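You operate a simulated robot arm through the tools that you are given. There is no shell and no other tool. Be economical: measure what you need, move in short steps, check, and stop when the job is done.

You run a simulated robot arm. Do the job below in one go: nothing can be reset, and whatever is moved stays where it is left.

TASK
Find why the white cartridge drops pressure, tighten that joint, prove it holds.
Fine: hold-test first; the chart names cap or knob, leave the other alone; vent ahead of tightening and at the end; 0.0 bar drop.
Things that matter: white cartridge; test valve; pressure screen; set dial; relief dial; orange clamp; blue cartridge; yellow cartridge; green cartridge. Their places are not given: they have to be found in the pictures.

It is judged by the outcome, as a careful person would: the job done as asked, and still so three seconds after it is handed in. It fails if anything else is knocked over, pushed out of place, dropped, spilled or broken. Lids that push on must go on centred and level and be pressed home; caps that screw on are set level and turned clockwise until they are tight.

THE ROBOT
A 7-joint arm with a two-finger parallel gripper, fixed in place. Base frame: the origin is at the foot of the arm, x ahead of it, y to its left, z up; the work surface is at about z = 780. Lengths are in mm, angles in rad, forces in N, time in s.
With the tool pointing down near the work surface it reaches from about 220 to 680 mm from the base axis. Its first joint turns from -1.152 to 1.152 rad. Payload 2.4 kg.
The tool frame sits at the grasp point between the pads (the TCP): z along the fingers, y along the line on which they close. The tips reach 30 mm beyond it. Largest opening 94 mm; finger width 28, thickness 10; the body of the gripper, 50 by 96 mm, starts 55 mm behind the TCP.
Orientation is told as [roll, pitch, yaw] about the base's x, y, z axes, in that order, counted from this pose: with the fingers straight down and closing along the base's y, the tool's x points along the base's -x, its y along +y and its z along -z.

THE INTERFACE
- The arm moves only by the tool send_rows. Its argument "increments" is a list of rows, each an object (a shift or turn left out is 0, a gripper value left out holds the last) with "offset": the shift along the tool's x, y, z in mm, a list of three; "delta_rot": the turn, a rotation vector about the tool's x, y, z in rad, a list of three; "claw": the opening, from 0 (shut) to 1 (fully open). In form: [{"offset": [dx, dy, dz], "delta_rot": [ax, ay, az], "claw": claw}, ...]. A call has 1 to 8 rows; each row is the pose to reach, as a shift and turn from the pose commanded when the call began, along the tool's axes at that moment. A row lasts 0.2 s, in which the tool goes at most 50 mm and 0.15 rad; a call with a longer step from one row to the next is refused whole, and so is a gripper value outside its range. Where a pose cannot be reached the arm comes as near as it can. A force on the tool above 40 N (or 10 N above the force at the start of the call, whichever is more), or a blocked arm, ends the call early, and 0.2 s more pass. Each finger travels about 153 mm/s and halts on what it meets, pressing with about 32 N; the grip force reading is that of the motor and also rises with nothing between the fingers. The clock runs only during rows and for 0.2 s after the last one: add rows that repeat a pose to give the fingers time. It gives the time, the measured TCP pose, the force on the tool (base axes), the opening and the grip force at its end, in the units of the frame above (readings bear some noise), and new pictures: "pictures" is both (left out), scene, wrist or none.
- Cameras (640 x 400 px; columns grow to the right, rows downward): "scene" is fixed at [27.1, 462.5, 1451.5]; the picture's right is [-0.85, -0.52, 0.00], its down [-0.26, 0.43, -0.87] and it looks along [0.45, -0.74, -0.50] (base axes); focal length 334 px, centre (320, 200). "wrist" rides on the gripper at [-37, 0, -58] in the tool frame; the picture's right is [0.00, -1.00, 0.00], its down [0.97, 0.00, -0.24] and it looks along [0.24, 0.00, 0.97] (tool axes); focal length 218 px, centre (320, 200).
- locate(camera, pixels): for up to 12 pixels [column, row] of the newest picture of that camera ("zoom" is the newest enlarged one), the place [x, y, z] in the base frame of the surface seen there, good to about 2 mm. The clock stands still meanwhile.
- close_up(camera, box): a new picture of the part [left, top, right, bottom] of that camera's present view, enlarged. The clock stands still meanwhile.
- sign_off(): hands the job in; it is judged then, once.

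Keep the steps short. Do not move on a guess: measure, check each grasp and each placing, and mend mistakes. In all there are 80 turns and 120 pictures (those below and enlarged ones count). Leave the gripper open and the arm clear of the work at the hand-in unless told otherwise, and finish with a single line.

The tools are called after "Call:" as a command line: name --argument value ..., lists and objects as JSON in quotes. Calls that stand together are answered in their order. send_rows: Moves the arm, as the interface text tells. Its arguments: {"type":"object","properties":{"increments":{"type":"array","items":{"type":"object","properties":{"offset":{"type":"array","items":{"type":"number"}},"delta_rot":{"type":"array","items":{"type":"number"}},"claw":{"type":"number"}}}},"pictures":{"type":"string","enum":["both","scene","wrist","none"]}},"required":["increments"]} The other tools are called the same way: locate (camera, pixels) gives the place of the surface under pixels of a picture; close_up (camera, box) takes an enlarged picture of a part of a camera's view; sign_off () hands the job in.

At the start:

```text
clock: 0.0
position: [382.8, -89.9, 1089.7]
ee_rot: [0.001, 0.001, -0.001]
force: [0.2, -0.6, 0.2]
finger_gap: 94.2
grasp_force: 0.0
```

scene: 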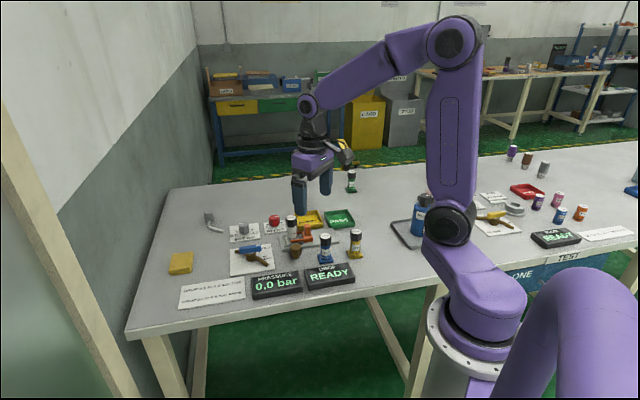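
wrist: 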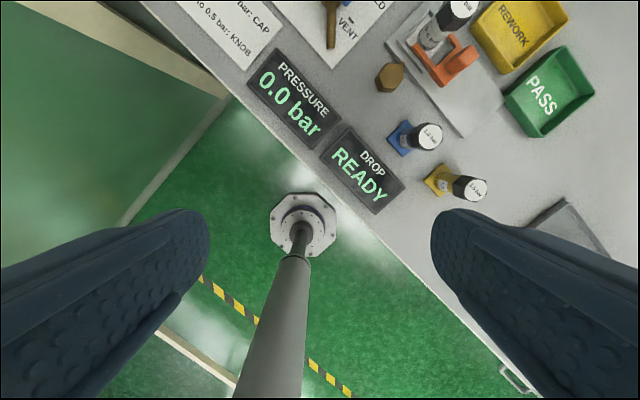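

I see a pressure screen reading 0.0 bar, a DROP screen reading READY, and a clutter of cartridges and valves. I'll enlarge the work area and the chart.

Call:
close_up --camera "scene" --box '[160, 190, 380, 320]'

Call:
close_up --camera "wrist" --box '[170, 0, 490, 200]'

Call:
close_up --camera "scene" --box '[390, 140, 640, 260]'

```text
2.91 times, centred on (270, 255) of scene
```

zoom: 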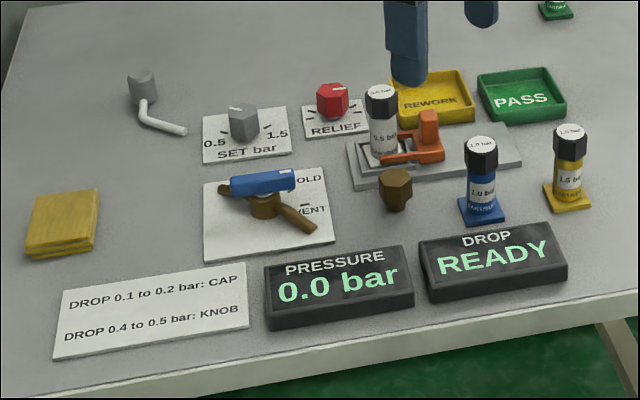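

```text
2.00 times, centred on (330, 100) of wrist
```

zoom: 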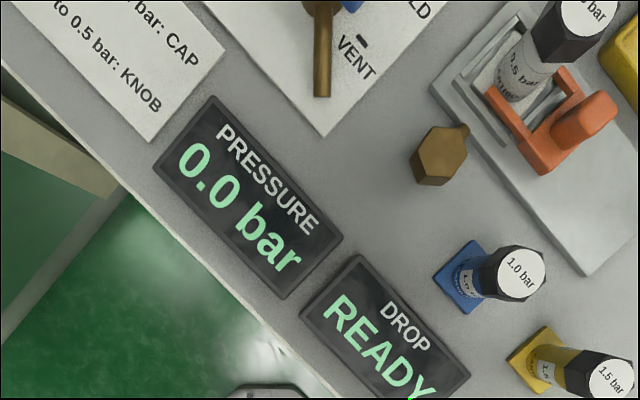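

```text
2.56 times, centred on (515, 200) of scene
```

zoom: 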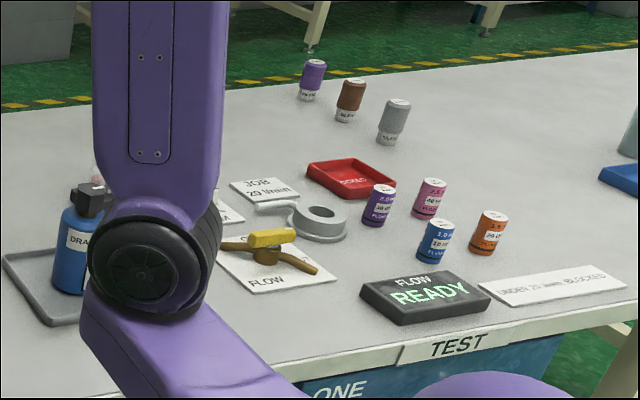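

The white 0.5 bar cartridge sits in the orange clamp, with a black hex cap on top and a brown hex knob at the side. I'll measure where the key parts are.

Call:
locate --camera "scene" --pixels '[[243, 227], [274, 220], [291, 217], [250, 257], [241, 251], [260, 248], [296, 250], [325, 235], [356, 232], [307, 228], [267, 263], [290, 235]]'

Call:
close_up --camera "scene" --box '[225, 205, 325, 268]'

```text
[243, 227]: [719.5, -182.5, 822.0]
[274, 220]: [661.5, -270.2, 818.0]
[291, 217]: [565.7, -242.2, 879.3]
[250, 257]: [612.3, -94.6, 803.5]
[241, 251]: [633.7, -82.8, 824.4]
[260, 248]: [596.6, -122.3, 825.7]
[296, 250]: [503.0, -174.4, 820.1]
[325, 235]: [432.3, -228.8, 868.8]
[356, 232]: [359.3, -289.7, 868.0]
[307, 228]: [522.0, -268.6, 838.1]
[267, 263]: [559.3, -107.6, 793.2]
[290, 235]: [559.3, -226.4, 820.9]
```

```text
6.35 times, centred on (275, 236) of scene
```

zoom: 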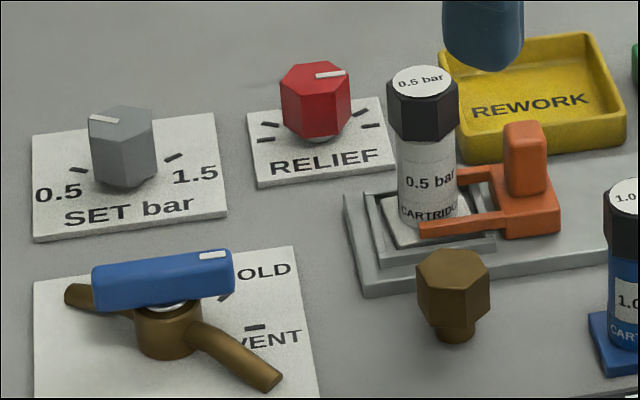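

The set dial mark seems near 0.5. I need a view from above to read the valve, so I'll move high over the rig at the same height, with the tool going to about (560, -160, 1090).

Call:
send_rows --increments '[{"offset": [-45, -17, 0]}, {"offset": [-90, -35, 0]}, {"offset": [-135, -52, 0]}, {"offset": [-178, -70, 0]}, {"offset": [-178, -70, 0]}]' --pictures "both"

```text
clock: 1.2
position: [562.0, -160.0, 1092.3]
ee_rot: [0.001, -0.001, 0.001]
force: [0.2, 0.7, -0.6]
finger_gap: 94.2
grasp_force: 0.0
```

scene: 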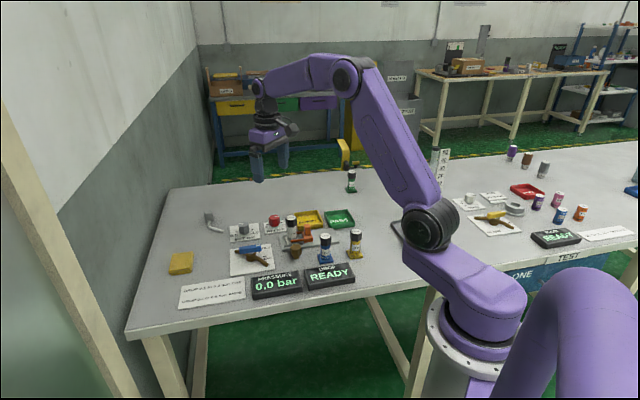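
wrist: 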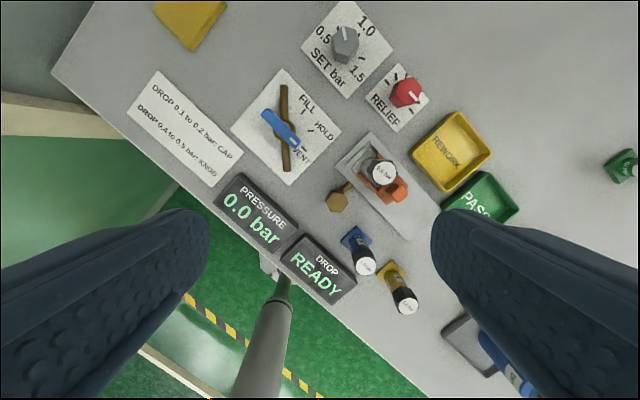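

Call:
close_up --camera "wrist" --box '[225, 50, 355, 190]'

Call:
close_up --camera "wrist" --box '[295, 0, 445, 94]'

Call:
close_up --camera "wrist" --box '[310, 130, 430, 230]'

```text
2.86 times, centred on (290, 120) of wrist
```

zoom: 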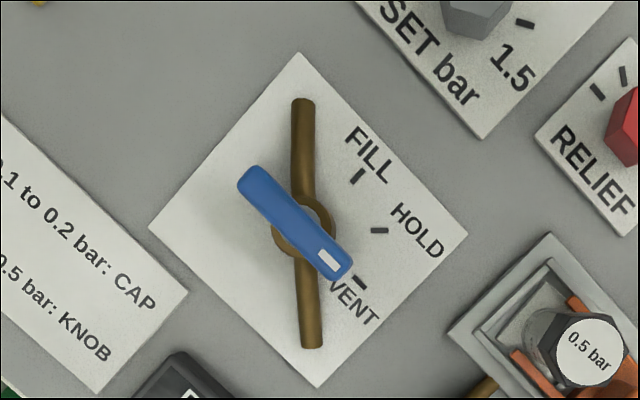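

```text
4.26 times, centred on (370, 47) of wrist
```

zoom: 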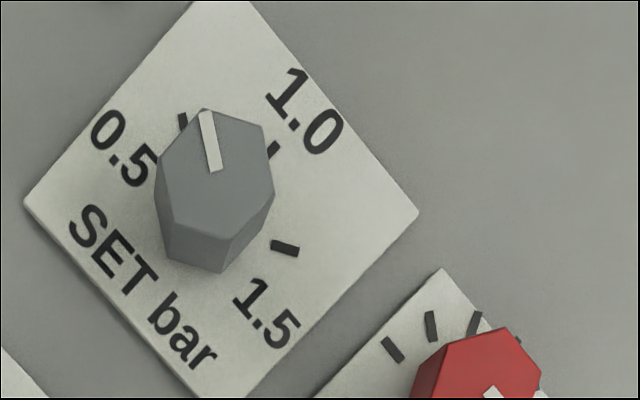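

```text
4.00 times, centred on (370, 180) of wrist
```

zoom: 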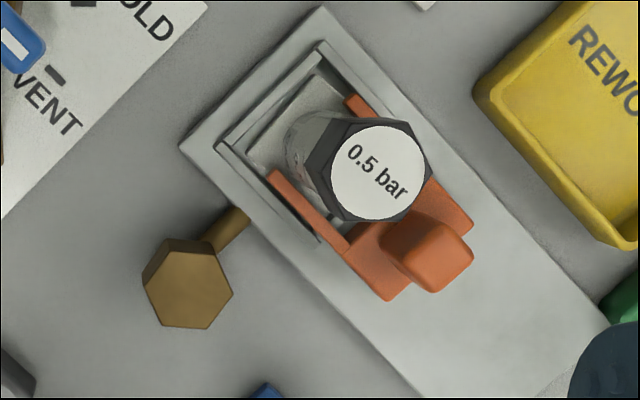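

The valve handle's white end points to VENT. The set dial points to about 0.5, which matches the white cartridge. I'll measure the handle, hub, pipe, cap and knob.

Call:
locate --camera "wrist" --pixels '[[297, 144], [265, 113], [281, 129], [283, 90], [285, 165], [289, 140], [384, 172], [337, 201], [398, 192], [304, 112], [311, 130], [303, 148]]'

Call:
locate --camera "zoom" --pixels '[[187, 284], [145, 290], [158, 325], [208, 328], [232, 292], [212, 250], [380, 175], [335, 165], [428, 170], [228, 228], [270, 175], [430, 250]]'

Call:
close_up --camera "scene" --box '[225, 235, 285, 275]'

```text
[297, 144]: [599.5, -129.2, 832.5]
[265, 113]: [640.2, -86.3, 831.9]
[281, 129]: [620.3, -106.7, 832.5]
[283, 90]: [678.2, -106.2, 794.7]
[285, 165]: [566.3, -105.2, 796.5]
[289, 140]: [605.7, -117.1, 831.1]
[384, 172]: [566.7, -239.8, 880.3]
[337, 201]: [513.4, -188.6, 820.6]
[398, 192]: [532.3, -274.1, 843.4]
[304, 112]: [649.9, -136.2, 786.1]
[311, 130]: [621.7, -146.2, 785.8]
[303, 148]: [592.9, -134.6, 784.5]
```

```text
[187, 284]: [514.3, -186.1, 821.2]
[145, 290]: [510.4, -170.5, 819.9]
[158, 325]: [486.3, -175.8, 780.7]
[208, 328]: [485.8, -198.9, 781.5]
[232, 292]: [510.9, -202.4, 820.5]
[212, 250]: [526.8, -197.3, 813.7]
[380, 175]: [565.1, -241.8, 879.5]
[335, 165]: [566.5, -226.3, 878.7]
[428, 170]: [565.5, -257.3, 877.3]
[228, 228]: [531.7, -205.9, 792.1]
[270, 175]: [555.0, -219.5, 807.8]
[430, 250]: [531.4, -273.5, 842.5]
```

```text
10.00 times, centred on (255, 255) of scene
```

zoom: 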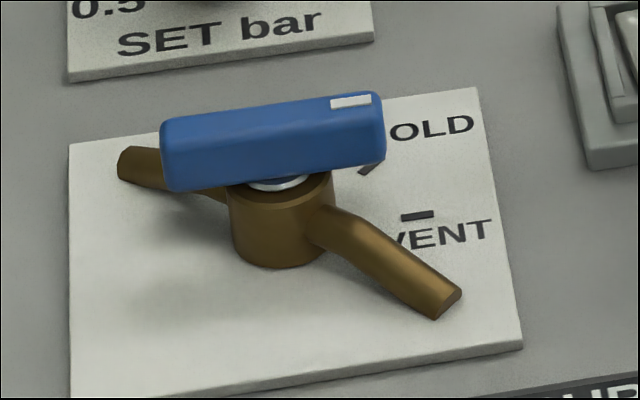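

The handle's centre is near (621, -106) and its top is at z 832. The ticks put VENT, HOLD and FILL about 45° apart, with HOLD in the -y direction. I'll rotate the tool to straddle the handle and drop to z 920 above it.

Call:
send_rows --increments '[{"offset": [-10, 9, 28], "delta_rot": [0, 0, -0.135], "claw": 0.5}, {"offset": [-20, 18, 57], "delta_rot": [0, 0, -0.27]}, {"offset": [-30, 27, 86], "delta_rot": [0, 0, -0.405]}, {"offset": [-40, 36, 115], "delta_rot": [0, 0, -0.54]}, {"offset": [-50, 45, 144], "delta_rot": [0, 0, -0.675]}, {"offset": [-59, 54, 172], "delta_rot": [0, 0, -0.81]}, {"offset": [-59, 54, 172], "delta_rot": [0, 0, -0.81]}]'

```text
clock: 2.8
position: [621.3, -105.9, 917.5]
ee_rot: [0.0, 0.0, 0.81]
force: [0.0, -0.4, -0.9]
finger_gap: 47.1
grasp_force: 0.0
```

scene: 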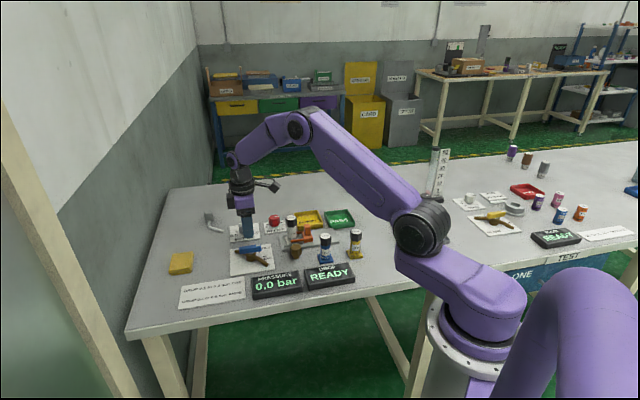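
wrist: 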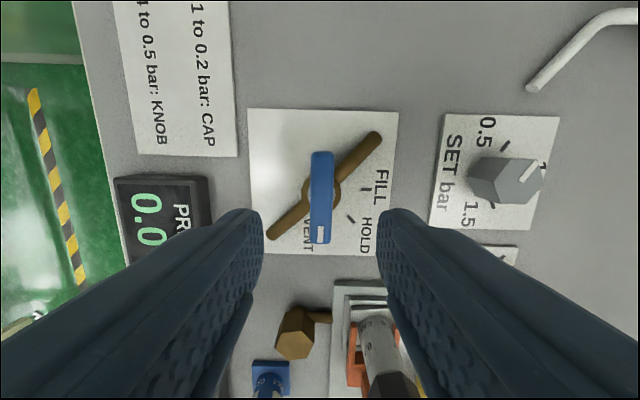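

The handle lies squarely between the fingers. I'll go straight down to z 848, which keeps the tips above the pipe, and then close.

Call:
send_rows --increments '[{"offset": [0, 0, 25]}, {"offset": [0, 0, 50]}, {"offset": [0, 0, 69]}, {"offset": [0, 0, 69]}, {"offset": [0, 0, 69], "claw": 0}, {"offset": [0, 0, 69], "claw": 0}, {"offset": [0, 0, 69], "claw": 0}]'

```text
clock: 4.4
position: [622.2, -107.8, 848.9]
ee_rot: [-0.004, -0.003, 0.809]
force: [10.2, -4.1, -7.6]
finger_gap: 15.8
grasp_force: 44.7
```

scene: 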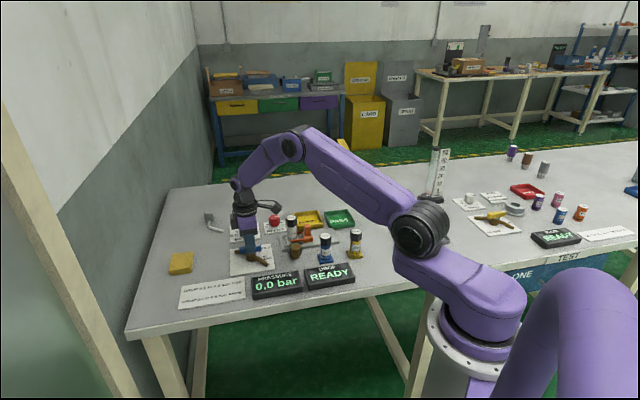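
wrist: 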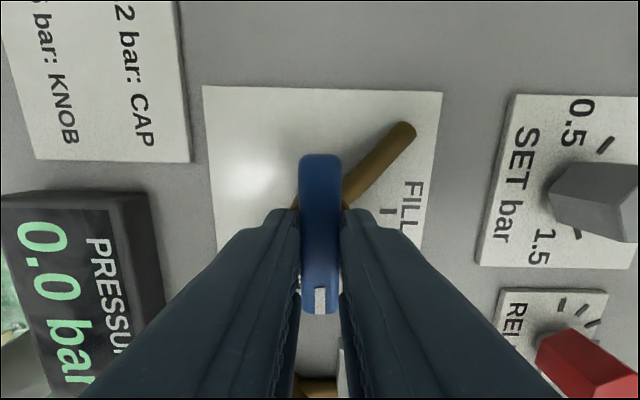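

The handle is gripped at 15.8 mm. I'll turn it counter-clockwise, seen from above, towards FILL, with a 2 mm centring shift. First call is 1.05 rad.

Call:
send_rows --increments '[{"offset": [0.7, -2, 0], "delta_rot": [0, 0, -0.1]}, {"offset": [0.7, -2, 0], "delta_rot": [0, 0, -0.24]}, {"offset": [0.7, -2, 0], "delta_rot": [0, 0, -0.38]}, {"offset": [0.7, -2, 0], "delta_rot": [0, 0, -0.52]}, {"offset": [0.7, -2, 0], "delta_rot": [0, 0, -0.66]}, {"offset": [0.7, -2, 0], "delta_rot": [0, 0, -0.8]}, {"offset": [0.7, -2, 0], "delta_rot": [0, 0, -0.94]}, {"offset": [0.7, -2, 0], "delta_rot": [0, 0, -1.05]}]' --pictures "wrist"

```text
clock: 6.2
position: [622.9, -107.0, 849.6]
ee_rot: [-0.002, 0.0, 1.865]
force: [15.4, 7.4, -9.3]
finger_gap: 15.5
grasp_force: 44.5
```

wrist: 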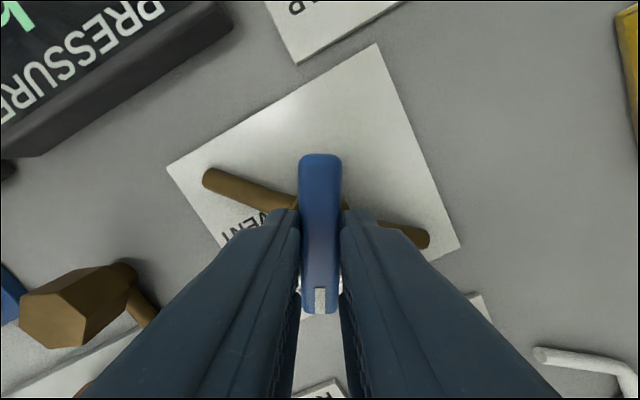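

The handle follows with no slip. I'll turn the remaining 0.5 rad to FILL.

Call:
send_rows --increments '[{"delta_rot": [0, 0, -0.13]}, {"delta_rot": [0, 0, -0.26]}, {"delta_rot": [0, 0, -0.39]}, {"delta_rot": [0, 0, -0.5]}, {"delta_rot": [0, 0, -0.5]}, {"delta_rot": [0, 0, -0.5]}, {"delta_rot": [0, 0, -0.5]}]'

Call:
close_up --camera "scene" --box '[220, 210, 360, 300]'

```text
clock: 7.8
position: [622.8, -106.6, 849.4]
ee_rot: [-0.003, 0.0, 2.362]
force: [20.1, 12.9, -9.0]
finger_gap: 15.9
grasp_force: 44.9
```

scene: 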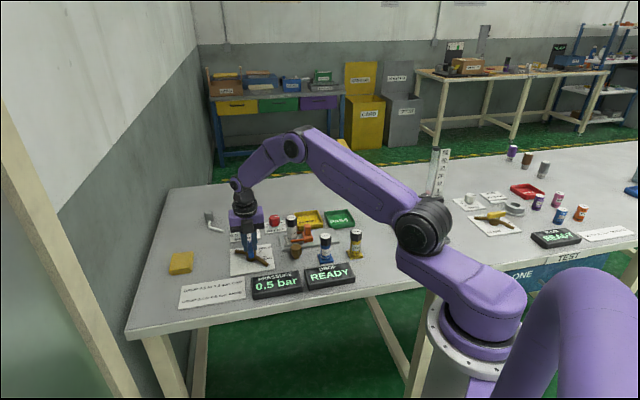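
wrist: 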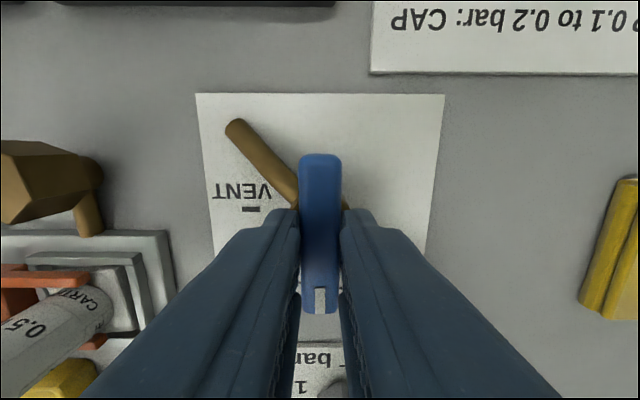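

```text
4.44 times, centred on (290, 255) of scene
```

zoom: 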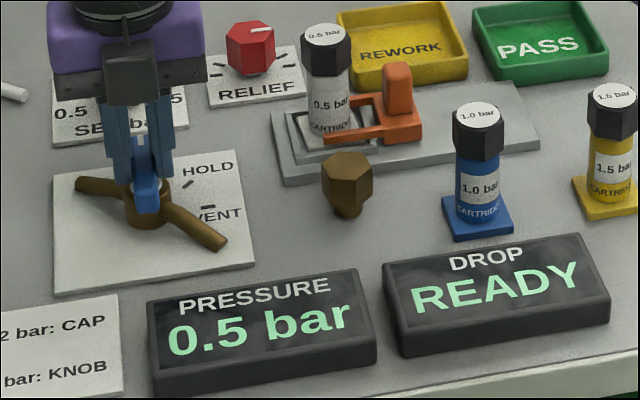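

Pressure reads 0.5 bar at FILL. Next I turn the handle back 0.78 rad to HOLD.

Call:
send_rows --increments '[{"delta_rot": [0, 0, 0.13]}, {"delta_rot": [0, 0, 0.26]}, {"delta_rot": [0, 0, 0.39]}, {"delta_rot": [0, 0, 0.52]}, {"delta_rot": [0, 0, 0.65]}, {"delta_rot": [0, 0, 0.785]}, {"delta_rot": [0, 0, 0.785]}, {"delta_rot": [0, 0, 0.785]}]' --pictures "none"

Call:
close_up --camera "scene" --box '[220, 210, 360, 300]'

```text
clock: 9.6
position: [622.4, -107.6, 849.1]
ee_rot: [0.0, 0.0, 1.574]
force: [15.0, 14.7, -6.8]
finger_gap: 15.8
grasp_force: 44.7
```

```text
4.44 times, centred on (290, 255) of scene
```

zoom: 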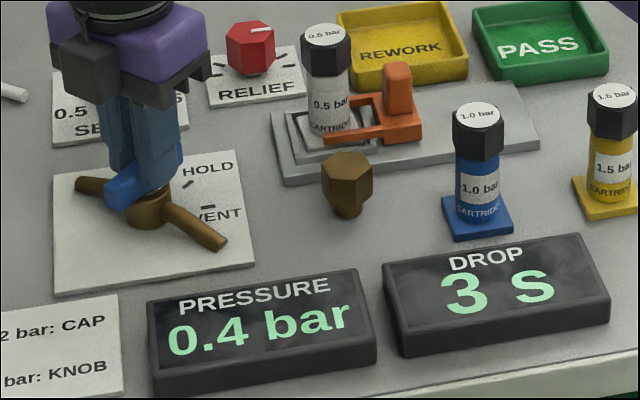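

Pressure is now 0.4 bar and the DROP screen counts down from 3 s. I'll wait with the handle held still.

Call:
send_rows --increments '[{}, {}, {}, {}, {}, {}, {}, {}]' --pictures "none"

Call:
send_rows --increments '[{}, {}, {}, {}, {}, {}, {}, {}]' --pictures "none"

Call:
close_up --camera "scene" --box '[220, 210, 360, 300]'

```text
clock: 11.4
position: [622.3, -106.6, 849.7]
ee_rot: [-0.003, -0.001, 1.575]
force: [14.9, 12.9, -6.3]
finger_gap: 16.1
grasp_force: 44.7
```

```text
clock: 13.2
position: [621.9, -106.8, 849.8]
ee_rot: [-0.003, 0.001, 1.575]
force: [16.0, 13.7, -5.1]
finger_gap: 15.7
grasp_force: 45.5
```

```text
4.44 times, centred on (290, 255) of scene
```

zoom: 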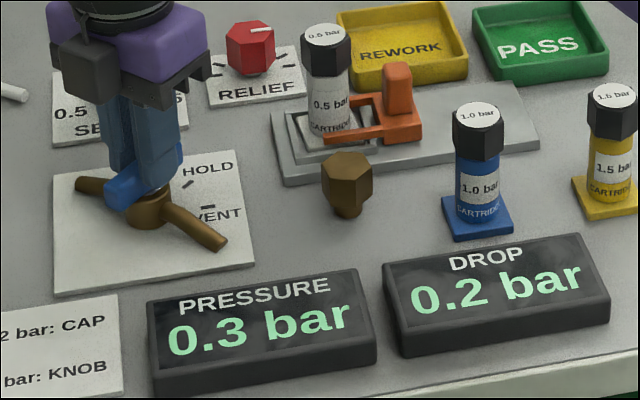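

The DROP screen reads 0.2 bar, and the chart gives CAP for 0.1–0.2, so the knob stays untouched. I'll turn the handle back 0.78 rad to VENT.

Call:
send_rows --increments '[{"delta_rot": [0, 0, 0.13]}, {"delta_rot": [0, 0, 0.26]}, {"delta_rot": [0, 0, 0.39]}, {"delta_rot": [0, 0, 0.52]}, {"delta_rot": [0, 0, 0.65]}, {"delta_rot": [0, 0, 0.78]}, {"delta_rot": [0, 0, 0.78]}, {"delta_rot": [0, 0, 0.78]}]' --pictures "none"

Call:
close_up --camera "scene" --box '[220, 210, 360, 300]'

```text
clock: 15.0
position: [621.2, -106.8, 849.7]
ee_rot: [0.001, 0.0, 0.796]
force: [7.1, 14.7, 1.0]
finger_gap: 15.8
grasp_force: 45.3
```

```text
4.44 times, centred on (290, 255) of scene
```

zoom: 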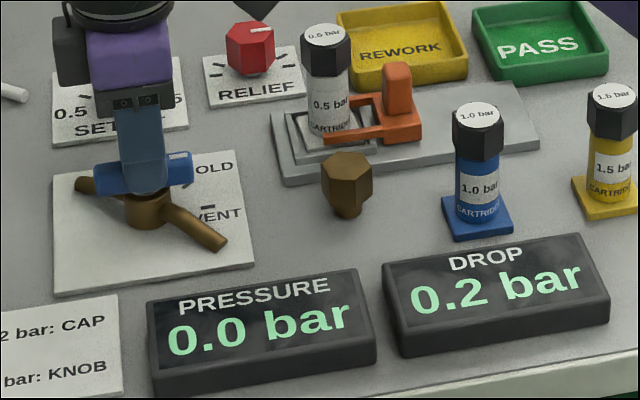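

Pressure is 0.0, so the system is vented. I'll open the fingers, check they have let go, and rise straight up.

Call:
send_rows --increments '[{"claw": 0.45}, {"claw": 0.45}, {"offset": [0, 0, -40]}, {"offset": [0, 0, -85]}, {"offset": [0, 0, -130]}, {"offset": [0, 0, -160]}]' --pictures "wrist"

```text
clock: 16.4
position: [621.1, -108.2, 1009.7]
ee_rot: [-0.001, 0.001, 0.794]
force: [-0.3, 0.8, -0.3]
finger_gap: 42.5
grasp_force: 0.0
```

wrist: 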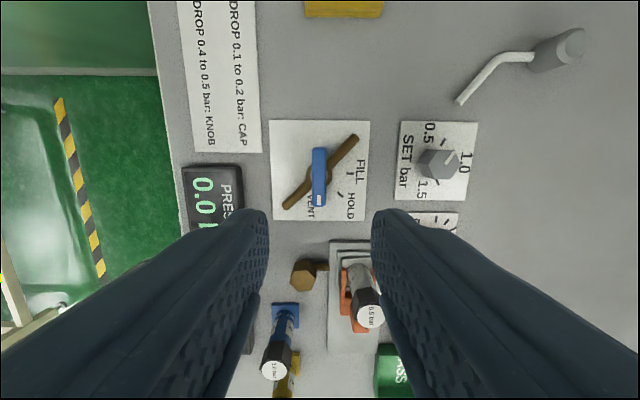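

The valve sits at VENT and is released. I'll move over the white cartridge's cap at the same height.

Call:
send_rows --increments '[{"offset": [34, -13.5, 0]}, {"offset": [67, -27, 0]}, {"offset": [101, -40, 0]}, {"offset": [134.4, -54, 0]}, {"offset": [134.4, -54, 10], "claw": 0.7}, {"offset": [134.4, -54, 20], "claw": 0.7}]' --pictures "wrist"

Call:
close_up --camera "wrist" --box '[250, 120, 390, 240]'

Call:
close_up --camera "scene" --box '[265, 200, 325, 245]'

```text
clock: 17.8
position: [566.5, -241.6, 989.6]
ee_rot: [0.0, 0.0, 0.796]
force: [0.9, 0.2, 0.1]
finger_gap: 66.0
grasp_force: 0.0
```

wrist: 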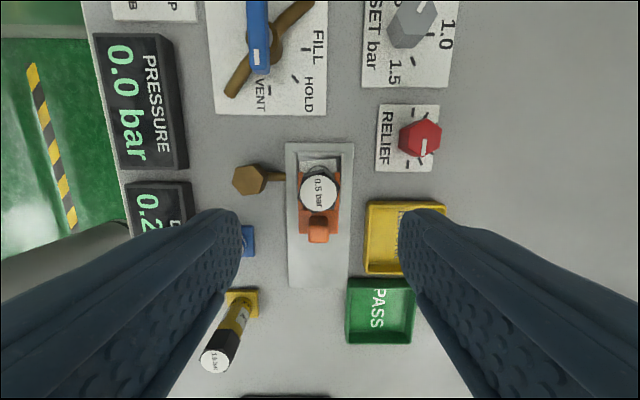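

```text
3.33 times, centred on (320, 180) of wrist
```

zoom: 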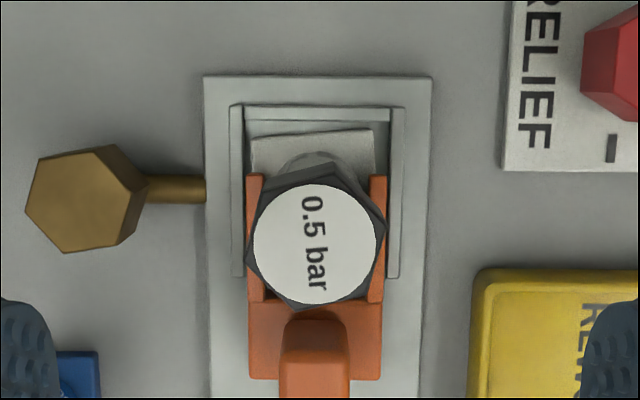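

```text
8.89 times, centred on (295, 222) of scene
```

zoom: 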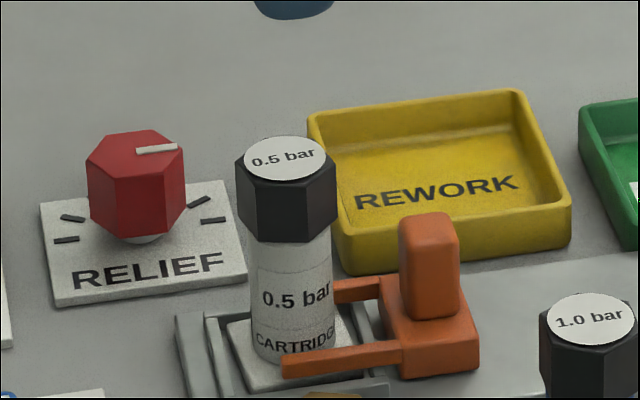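

Call:
close_up --camera "wrist" --box '[296, 165, 344, 220]'

```text
7.27 times, centred on (320, 192) of wrist
```

zoom: 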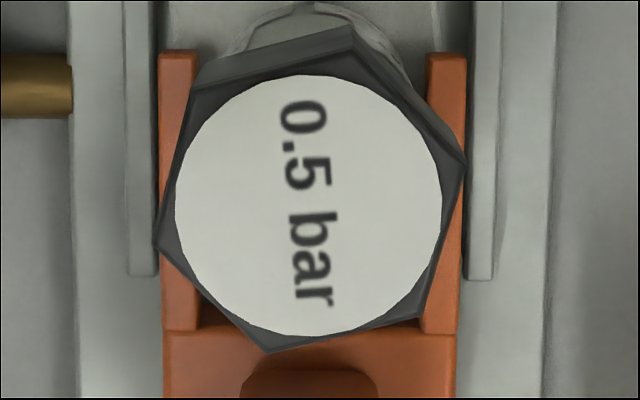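

The hex top's corners sit 15° off the finger line. Turning the tool +0.785 rad about vertical puts the pads flat on two faces and leaves plenty of clockwise travel. I'll measure the cap centre, then turn in place.

Call:
locate --camera "zoom" --pixels '[[311, 206], [180, 206], [440, 206], [311, 80], [311, 330], [210, 65], [160, 240], [462, 165], [267, 346], [415, 308]]'

Call:
send_rows --increments '[{"delta_rot": [0, 0, -0.14]}, {"delta_rot": [0, 0, -0.28]}, {"delta_rot": [0, 0, -0.42]}, {"delta_rot": [0, 0, -0.56]}, {"delta_rot": [0, 0, -0.68]}, {"delta_rot": [0, 0, -0.785]}, {"delta_rot": [0, 0, -0.785]}]' --pictures "wrist"

Call:
close_up --camera "wrist" --box '[290, 165, 350, 220]'

```text
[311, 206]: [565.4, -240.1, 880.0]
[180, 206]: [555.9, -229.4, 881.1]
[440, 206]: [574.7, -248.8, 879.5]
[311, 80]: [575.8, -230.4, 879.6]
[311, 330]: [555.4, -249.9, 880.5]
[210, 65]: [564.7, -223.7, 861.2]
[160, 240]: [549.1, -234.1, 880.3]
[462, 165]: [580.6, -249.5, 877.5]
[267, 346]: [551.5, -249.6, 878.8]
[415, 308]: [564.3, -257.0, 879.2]
```

```text
clock: 19.4
position: [564.9, -241.9, 990.0]
ee_rot: [0.0, 0.001, 1.582]
force: [0.8, 0.5, -0.2]
finger_gap: 65.6
grasp_force: 0.1
```

wrist: 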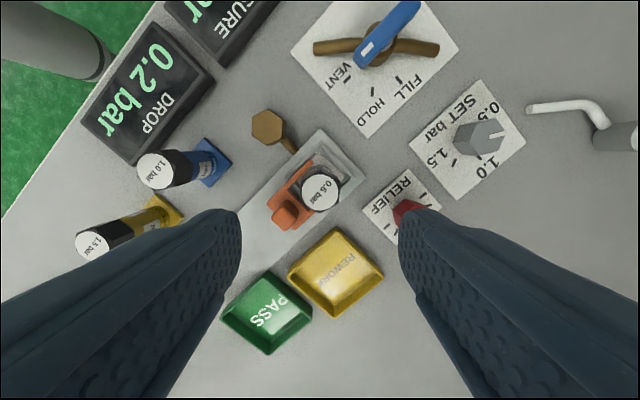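

```text
7.27 times, centred on (320, 192) of wrist
```

zoom: 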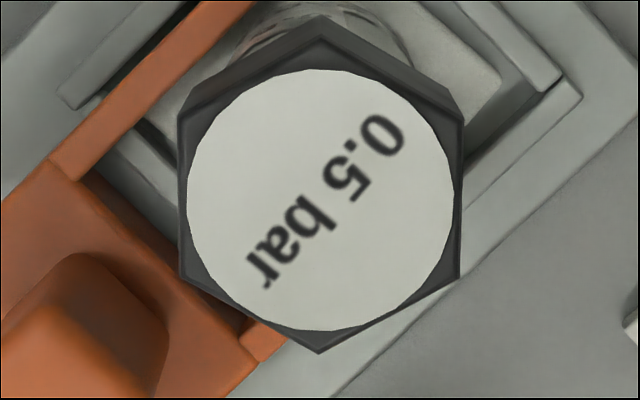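

The flats now face the pads and the cap is centred between them. I'll go down to z 886, with the tips at 856 so they stay above the orange clamp, and close gently on the cap.

Call:
send_rows --increments '[{"offset": [-0.5, 0, 40]}, {"offset": [-1, 0, 75]}, {"offset": [-1.3, 0, 103]}, {"offset": [-1.3, 0, 103]}, {"offset": [-1.3, 0, 103], "claw": 0.2}, {"offset": [-1.3, 0, 103], "claw": 0.2}, {"offset": [-1.3, 0, 103], "claw": 0.2}]'

Call:
close_up --camera "scene" --box '[255, 190, 335, 250]'

```text
clock: 21.0
position: [565.7, -240.3, 886.0]
ee_rot: [0.0, -0.001, 1.579]
force: [-0.1, 0.3, -0.6]
finger_gap: 30.0
grasp_force: 32.1
```

scene: 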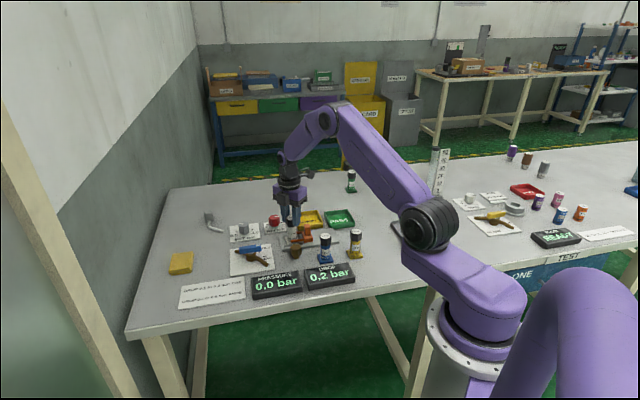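
wrist: 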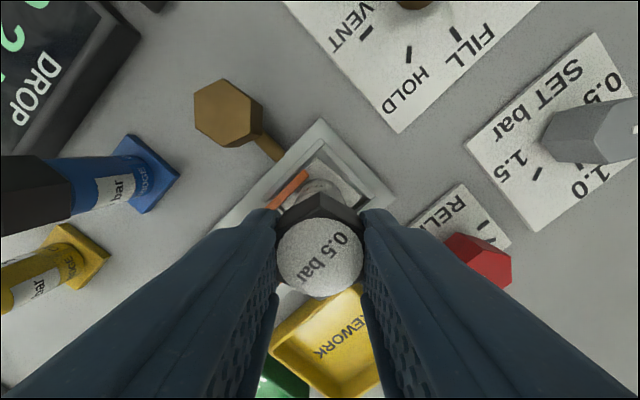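

```text
6.67 times, centred on (295, 220) of scene
```

zoom: 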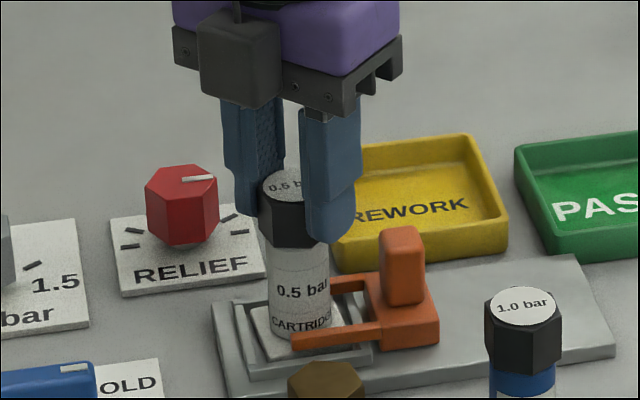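

The cap is gripped at 30 mm with no side force. I'll grip firmly and turn clockwise, which is positive about tool z, 0.4 rad first, and watch the wrist picture.

Call:
send_rows --increments '[{"claw": 0.0}, {"delta_rot": [0, 0, 0.1]}, {"delta_rot": [0, 0, 0.2]}, {"delta_rot": [0, 0, 0.3]}, {"delta_rot": [0, 0, 0.4]}, {"delta_rot": [0, 0, 0.4]}]' --pictures "wrist"

```text
clock: 22.4
position: [565.7, -240.6, 886.0]
ee_rot: [-0.001, -0.002, 1.178]
force: [-1.7, -1.2, 4.1]
finger_gap: 30.0
grasp_force: 32.0
```

wrist: 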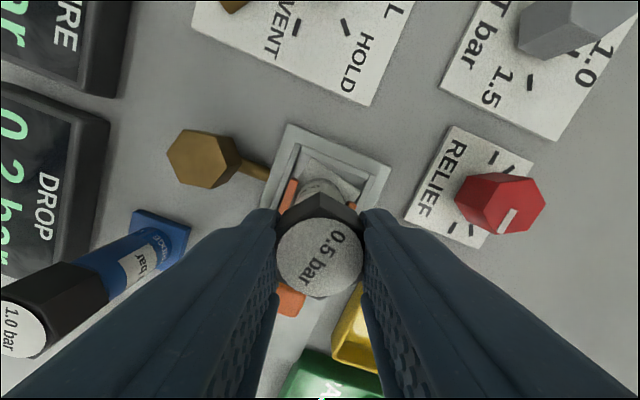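

The cap turned 0.4 rad with the pads and there is no sign of a stop yet. I'll carry on clockwise.

Call:
send_rows --increments '[{"delta_rot": [0, 0, 0.1]}, {"delta_rot": [0, 0, 0.2]}, {"delta_rot": [0, 0, 0.3]}, {"delta_rot": [0, 0, 0.4]}, {"delta_rot": [0, 0, 0.5]}, {"delta_rot": [0, 0, 0.6]}, {"delta_rot": [0, 0, 0.6]}]' --pictures "wrist"

Call:
close_up --camera "scene" --box '[255, 190, 335, 250]'

```text
clock: 24.0
position: [565.4, -240.5, 887.2]
ee_rot: [0.001, 0.001, 0.577]
force: [-3.5, -1.0, 8.0]
finger_gap: 30.0
grasp_force: 31.9
```

wrist: 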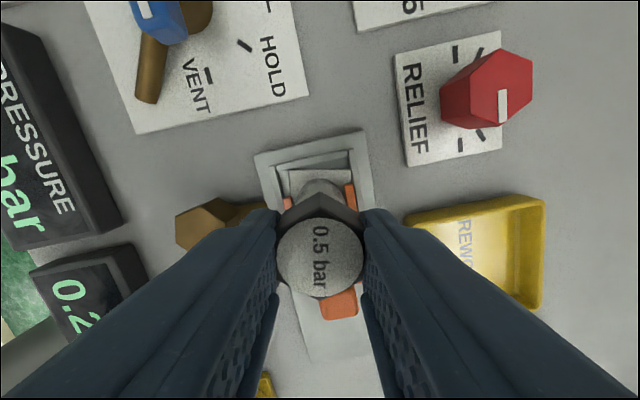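

```text
6.67 times, centred on (295, 220) of scene
```

zoom: 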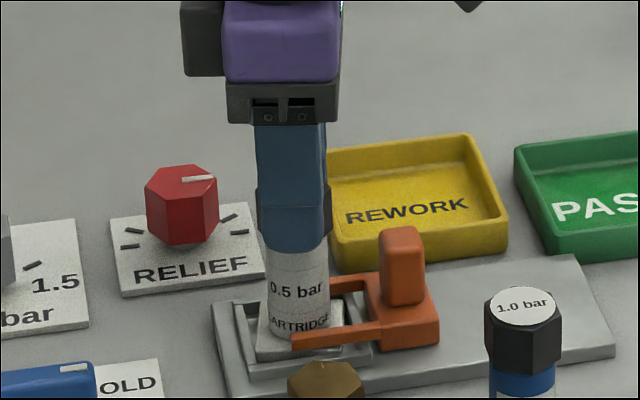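

The label on top seems to have turned less than the tool did. I'll look closely to see whether the hex really followed the pads.

Call:
close_up --camera "wrist" --box '[250, 130, 390, 310]'

```text
2.22 times, centred on (320, 220) of wrist
```

zoom: 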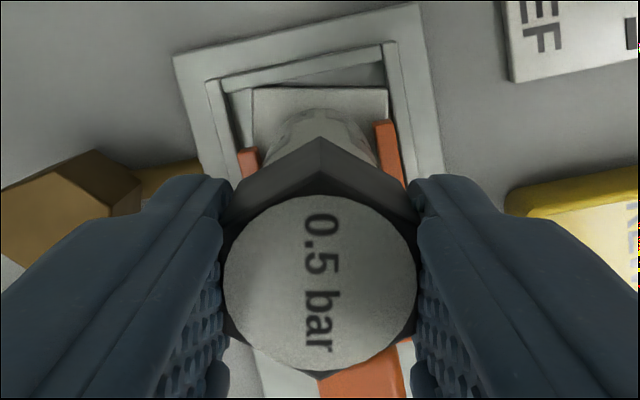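

The hex corner is still centred between the pads, so the cap did turn. The label disc belongs to the cartridge body, which only shifted a few degrees in its seat. I'll check the heights and the seat position.

Call:
locate --camera "zoom" --pixels '[[320, 240], [320, 340], [265, 285], [370, 285], [320, 175], [320, 100], [265, 100], [380, 95]]'

Call:
close_up --camera "scene" --box '[275, 215, 325, 250]'

```text
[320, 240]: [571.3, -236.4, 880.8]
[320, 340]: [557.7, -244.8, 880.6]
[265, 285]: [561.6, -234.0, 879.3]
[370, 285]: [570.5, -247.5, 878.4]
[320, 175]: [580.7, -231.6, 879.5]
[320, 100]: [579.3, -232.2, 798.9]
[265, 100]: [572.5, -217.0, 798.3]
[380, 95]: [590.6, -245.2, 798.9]
```

```text
11.43 times, centred on (300, 232) of scene
```

zoom: 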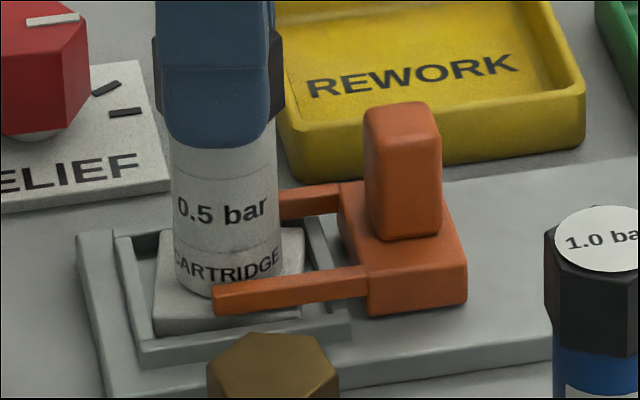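

The cap top is still at z 880 and level, and the cartridge stands upright in its seat. I'll keep turning clockwise in small steps.

Call:
send_rows --increments '[{"delta_rot": [0, 0, 0.08]}, {"delta_rot": [0, 0, 0.16]}, {"delta_rot": [0, 0, 0.24]}, {"delta_rot": [0, 0, 0.32]}, {"delta_rot": [0, 0, 0.4]}, {"delta_rot": [0, 0, 0.4]}]' --pictures "wrist"

Call:
close_up --camera "wrist" --box '[250, 130, 390, 310]'

Call:
close_up --camera "scene" --box '[275, 215, 325, 250]'

```text
clock: 25.4
position: [565.7, -240.2, 886.7]
ee_rot: [0.0, 0.0, 0.178]
force: [-9.6, 1.2, 13.4]
finger_gap: 30.1
grasp_force: 32.3
```

wrist: 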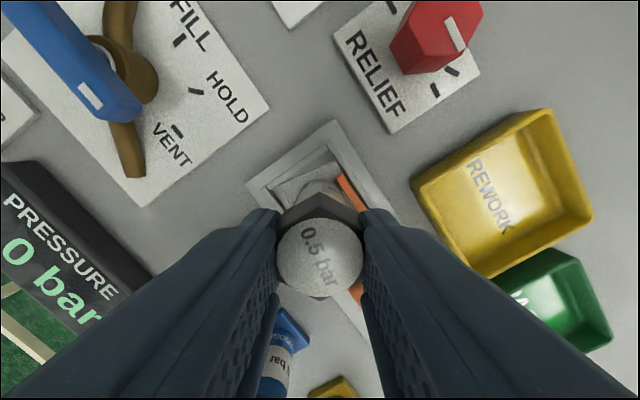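

```text
2.22 times, centred on (320, 220) of wrist
```

zoom: 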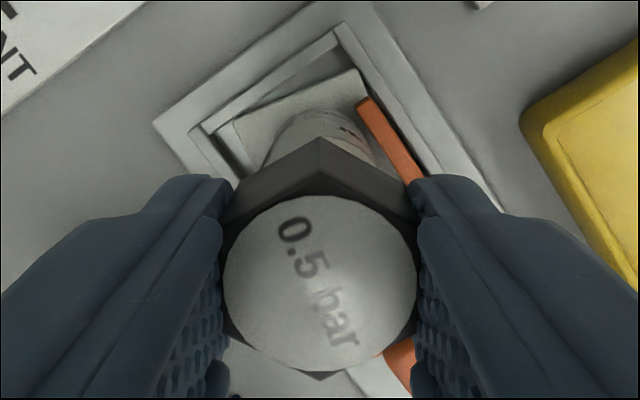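

```text
11.43 times, centred on (300, 232) of scene
```

zoom: 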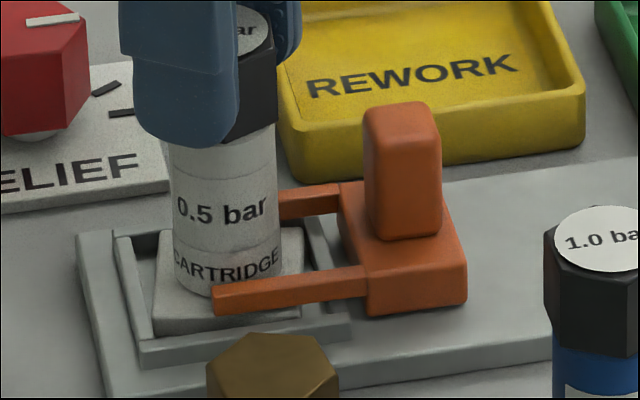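

The body no longer moves and the cap keeps turning under the pads. Vertical force has crept up to 13 N, likely the thread drawing the cap along. I'll test that by easing down 1 mm without turning.

Call:
send_rows --increments '[{"offset": [0, 0, 0.5]}, {"offset": [0, 0, 1.0]}, {"offset": [0, 0, 1.0]}]' --pictures "none"

```text
clock: 26.2
position: [566.0, -241.0, 885.2]
ee_rot: [0.0, -0.001, 0.18]
force: [-9.5, 3.3, 21.3]
finger_gap: 30.4
grasp_force: 31.8
```

Easing down raised the force, so the tool is being pushed up, not pulled. I'll ease back up, release, and inspect the cap and seat before going further.

Call:
send_rows --increments '[{"offset": [0, 0, -1.5]}, {"offset": [0, 0, -2.5]}, {"offset": [0, 0, -2.5], "claw": 0.6}, {"offset": [0, 0, -2.5], "claw": 0.6}, {"offset": [0, 0, -40]}, {"offset": [0, 0, -80]}, {"offset": [0, 0, -100]}, {"offset": [0, 0, -100]}]' --pictures "wrist"

Call:
close_up --camera "scene" --box '[265, 205, 340, 255]'

Call:
close_up --camera "wrist" --box '[280, 140, 360, 220]'

```text
clock: 28.0
position: [564.4, -239.3, 985.4]
ee_rot: [0.002, 0.001, 0.179]
force: [0.4, 0.0, 0.3]
finger_gap: 56.5
grasp_force: 0.0
```

wrist: 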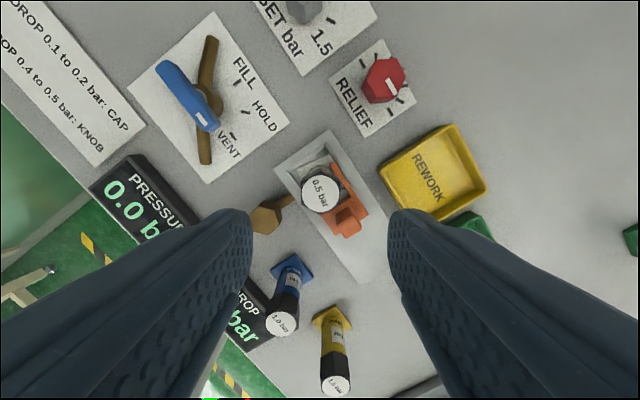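

```text
8.00 times, centred on (302, 230) of scene
```

zoom: 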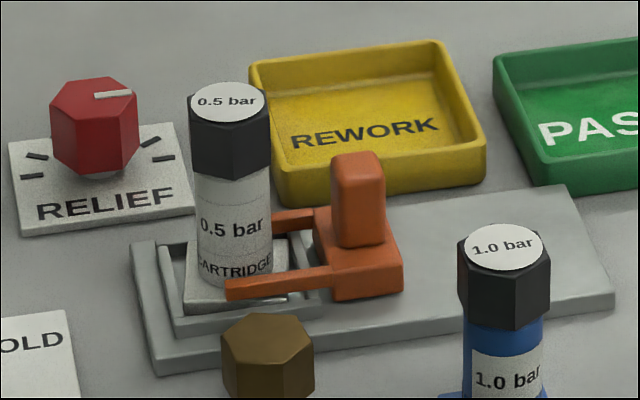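

```text
5.00 times, centred on (320, 180) of wrist
```

zoom: 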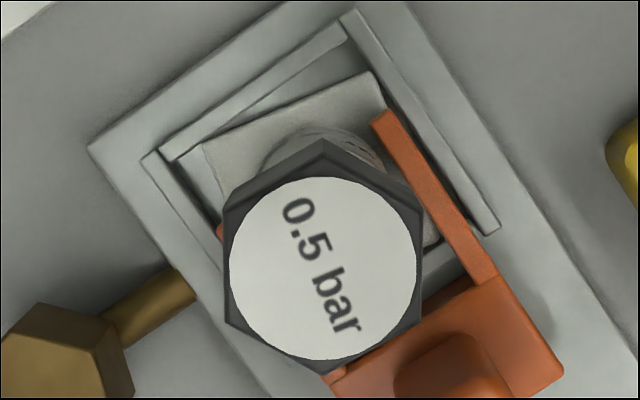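

The hex has turned with the tool and the cartridge is upright. I'll measure the cap top, cap bottom edge, foot and nest heights to see which way the cap moved.

Call:
locate --camera "zoom" --pixels '[[320, 270], [270, 250], [380, 260], [320, 200], [320, 335], [323, 145], [290, 120], [240, 120], [370, 90], [340, 40], [120, 150], [400, 180]]'

Call:
locate --camera "scene" --pixels '[[293, 215], [292, 218], [291, 227], [298, 226], [293, 231], [293, 235], [325, 235], [325, 249]]'

Call:
close_up --camera "scene" --box '[265, 200, 325, 245]'

```text
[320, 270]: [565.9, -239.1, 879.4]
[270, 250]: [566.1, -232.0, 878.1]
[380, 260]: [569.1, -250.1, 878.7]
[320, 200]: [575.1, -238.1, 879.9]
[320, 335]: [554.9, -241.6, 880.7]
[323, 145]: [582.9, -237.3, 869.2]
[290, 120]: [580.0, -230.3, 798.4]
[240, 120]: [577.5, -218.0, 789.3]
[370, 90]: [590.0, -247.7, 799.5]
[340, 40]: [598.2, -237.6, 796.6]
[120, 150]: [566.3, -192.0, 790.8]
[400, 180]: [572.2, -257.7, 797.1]
```

```text
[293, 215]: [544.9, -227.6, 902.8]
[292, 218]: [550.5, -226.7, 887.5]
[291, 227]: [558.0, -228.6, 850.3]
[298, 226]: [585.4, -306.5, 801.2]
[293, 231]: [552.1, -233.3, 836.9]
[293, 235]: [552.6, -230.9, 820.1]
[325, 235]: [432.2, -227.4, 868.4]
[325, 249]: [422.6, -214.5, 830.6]
```

```text
8.89 times, centred on (295, 222) of scene
```

zoom: 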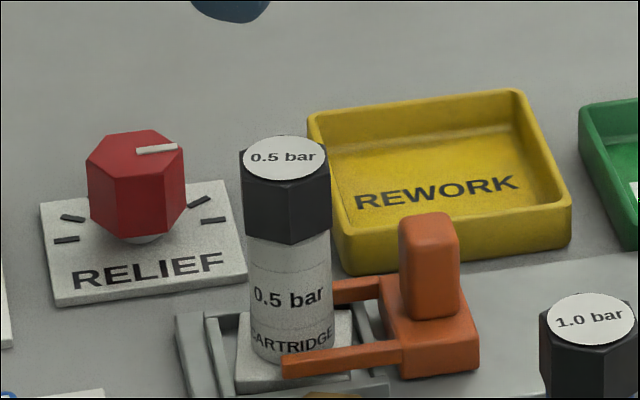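

The cap height is unchanged and everything is upright and level, so the thread pitch is small. No stop was felt yet, so I'll grip the aligned flats again at z 887.

Call:
send_rows --increments '[{"offset": [0, 0, 40]}, {"offset": [0, 0, 75]}, {"offset": [0, 0, 98.5]}, {"offset": [0, 0, 98.5]}, {"offset": [0, 0, 98.5], "claw": 0}, {"offset": [0, 0, 98.5], "claw": 0}, {"offset": [0, 0, 98.5], "claw": 0}]' --pictures "none"

Call:
send_rows --increments '[{"delta_rot": [0, 0, 0.1]}, {"delta_rot": [0, 0, 0.2]}, {"delta_rot": [0, 0, 0.3]}, {"delta_rot": [0, 0, 0.4]}, {"delta_rot": [0, 0, 0.5]}, {"delta_rot": [0, 0, 0.6]}, {"delta_rot": [0, 0, 0.6]}]' --pictures "wrist"

Call:
close_up --camera "wrist" --box '[250, 130, 390, 310]'

```text
clock: 29.6
position: [563.6, -240.5, 886.9]
ee_rot: [-0.001, 0.0, 0.182]
force: [0.7, -0.2, 0.3]
finger_gap: 30.2
grasp_force: 31.9
```

```text
clock: 31.2
position: [565.2, -240.6, 887.0]
ee_rot: [0.0, -0.002, -0.423]
force: [0.7, 0.6, 1.0]
finger_gap: 34.4
grasp_force: 31.8
```

wrist: 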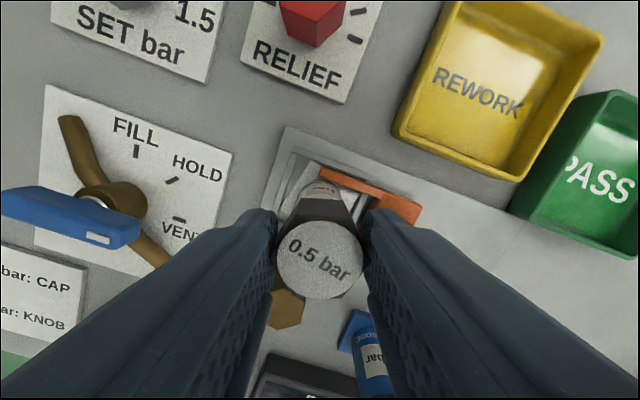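

```text
2.22 times, centred on (320, 220) of wrist
```

zoom: 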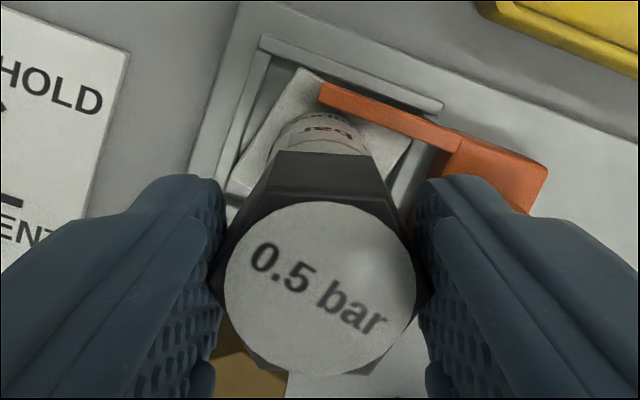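

Opening jumped to 34.4 mm and the hex now sits corner-on between the pads. So the cap stopped turning and the pads slipped, meaning it is tight. I'll open without turning and rise.

Call:
send_rows --increments '[{"claw": 0.6}, {"claw": 0.6}, {"offset": [0, 0, -40]}, {"offset": [0, 0, -80]}, {"offset": [0, 0, -110]}, {"offset": [0, 0, -110]}]' --pictures "wrist"

Call:
close_up --camera "wrist" --box '[280, 140, 360, 220]'

Call:
close_up --camera "scene" --box '[265, 200, 325, 245]'

```text
clock: 32.6
position: [565.8, -240.6, 997.3]
ee_rot: [-0.001, 0.0, -0.421]
force: [0.4, -0.8, 0.3]
finger_gap: 56.3
grasp_force: 0.1
```

wrist: 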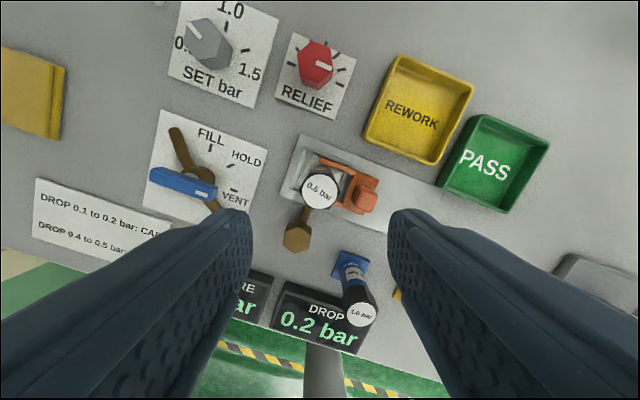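

```text
5.00 times, centred on (320, 180) of wrist
```

zoom: 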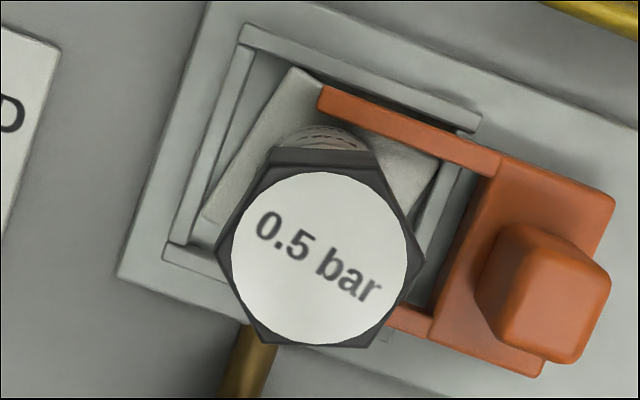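

```text
8.89 times, centred on (295, 222) of scene
```

zoom: 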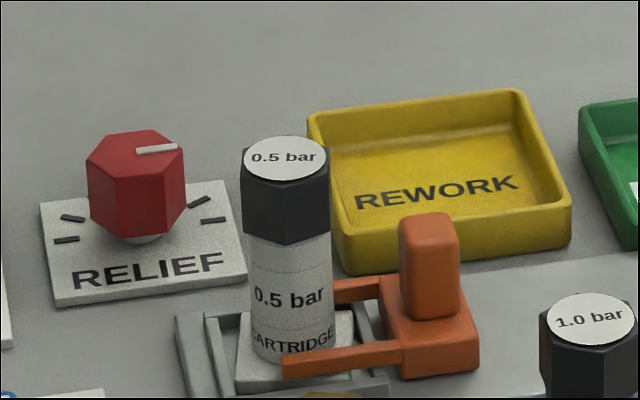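

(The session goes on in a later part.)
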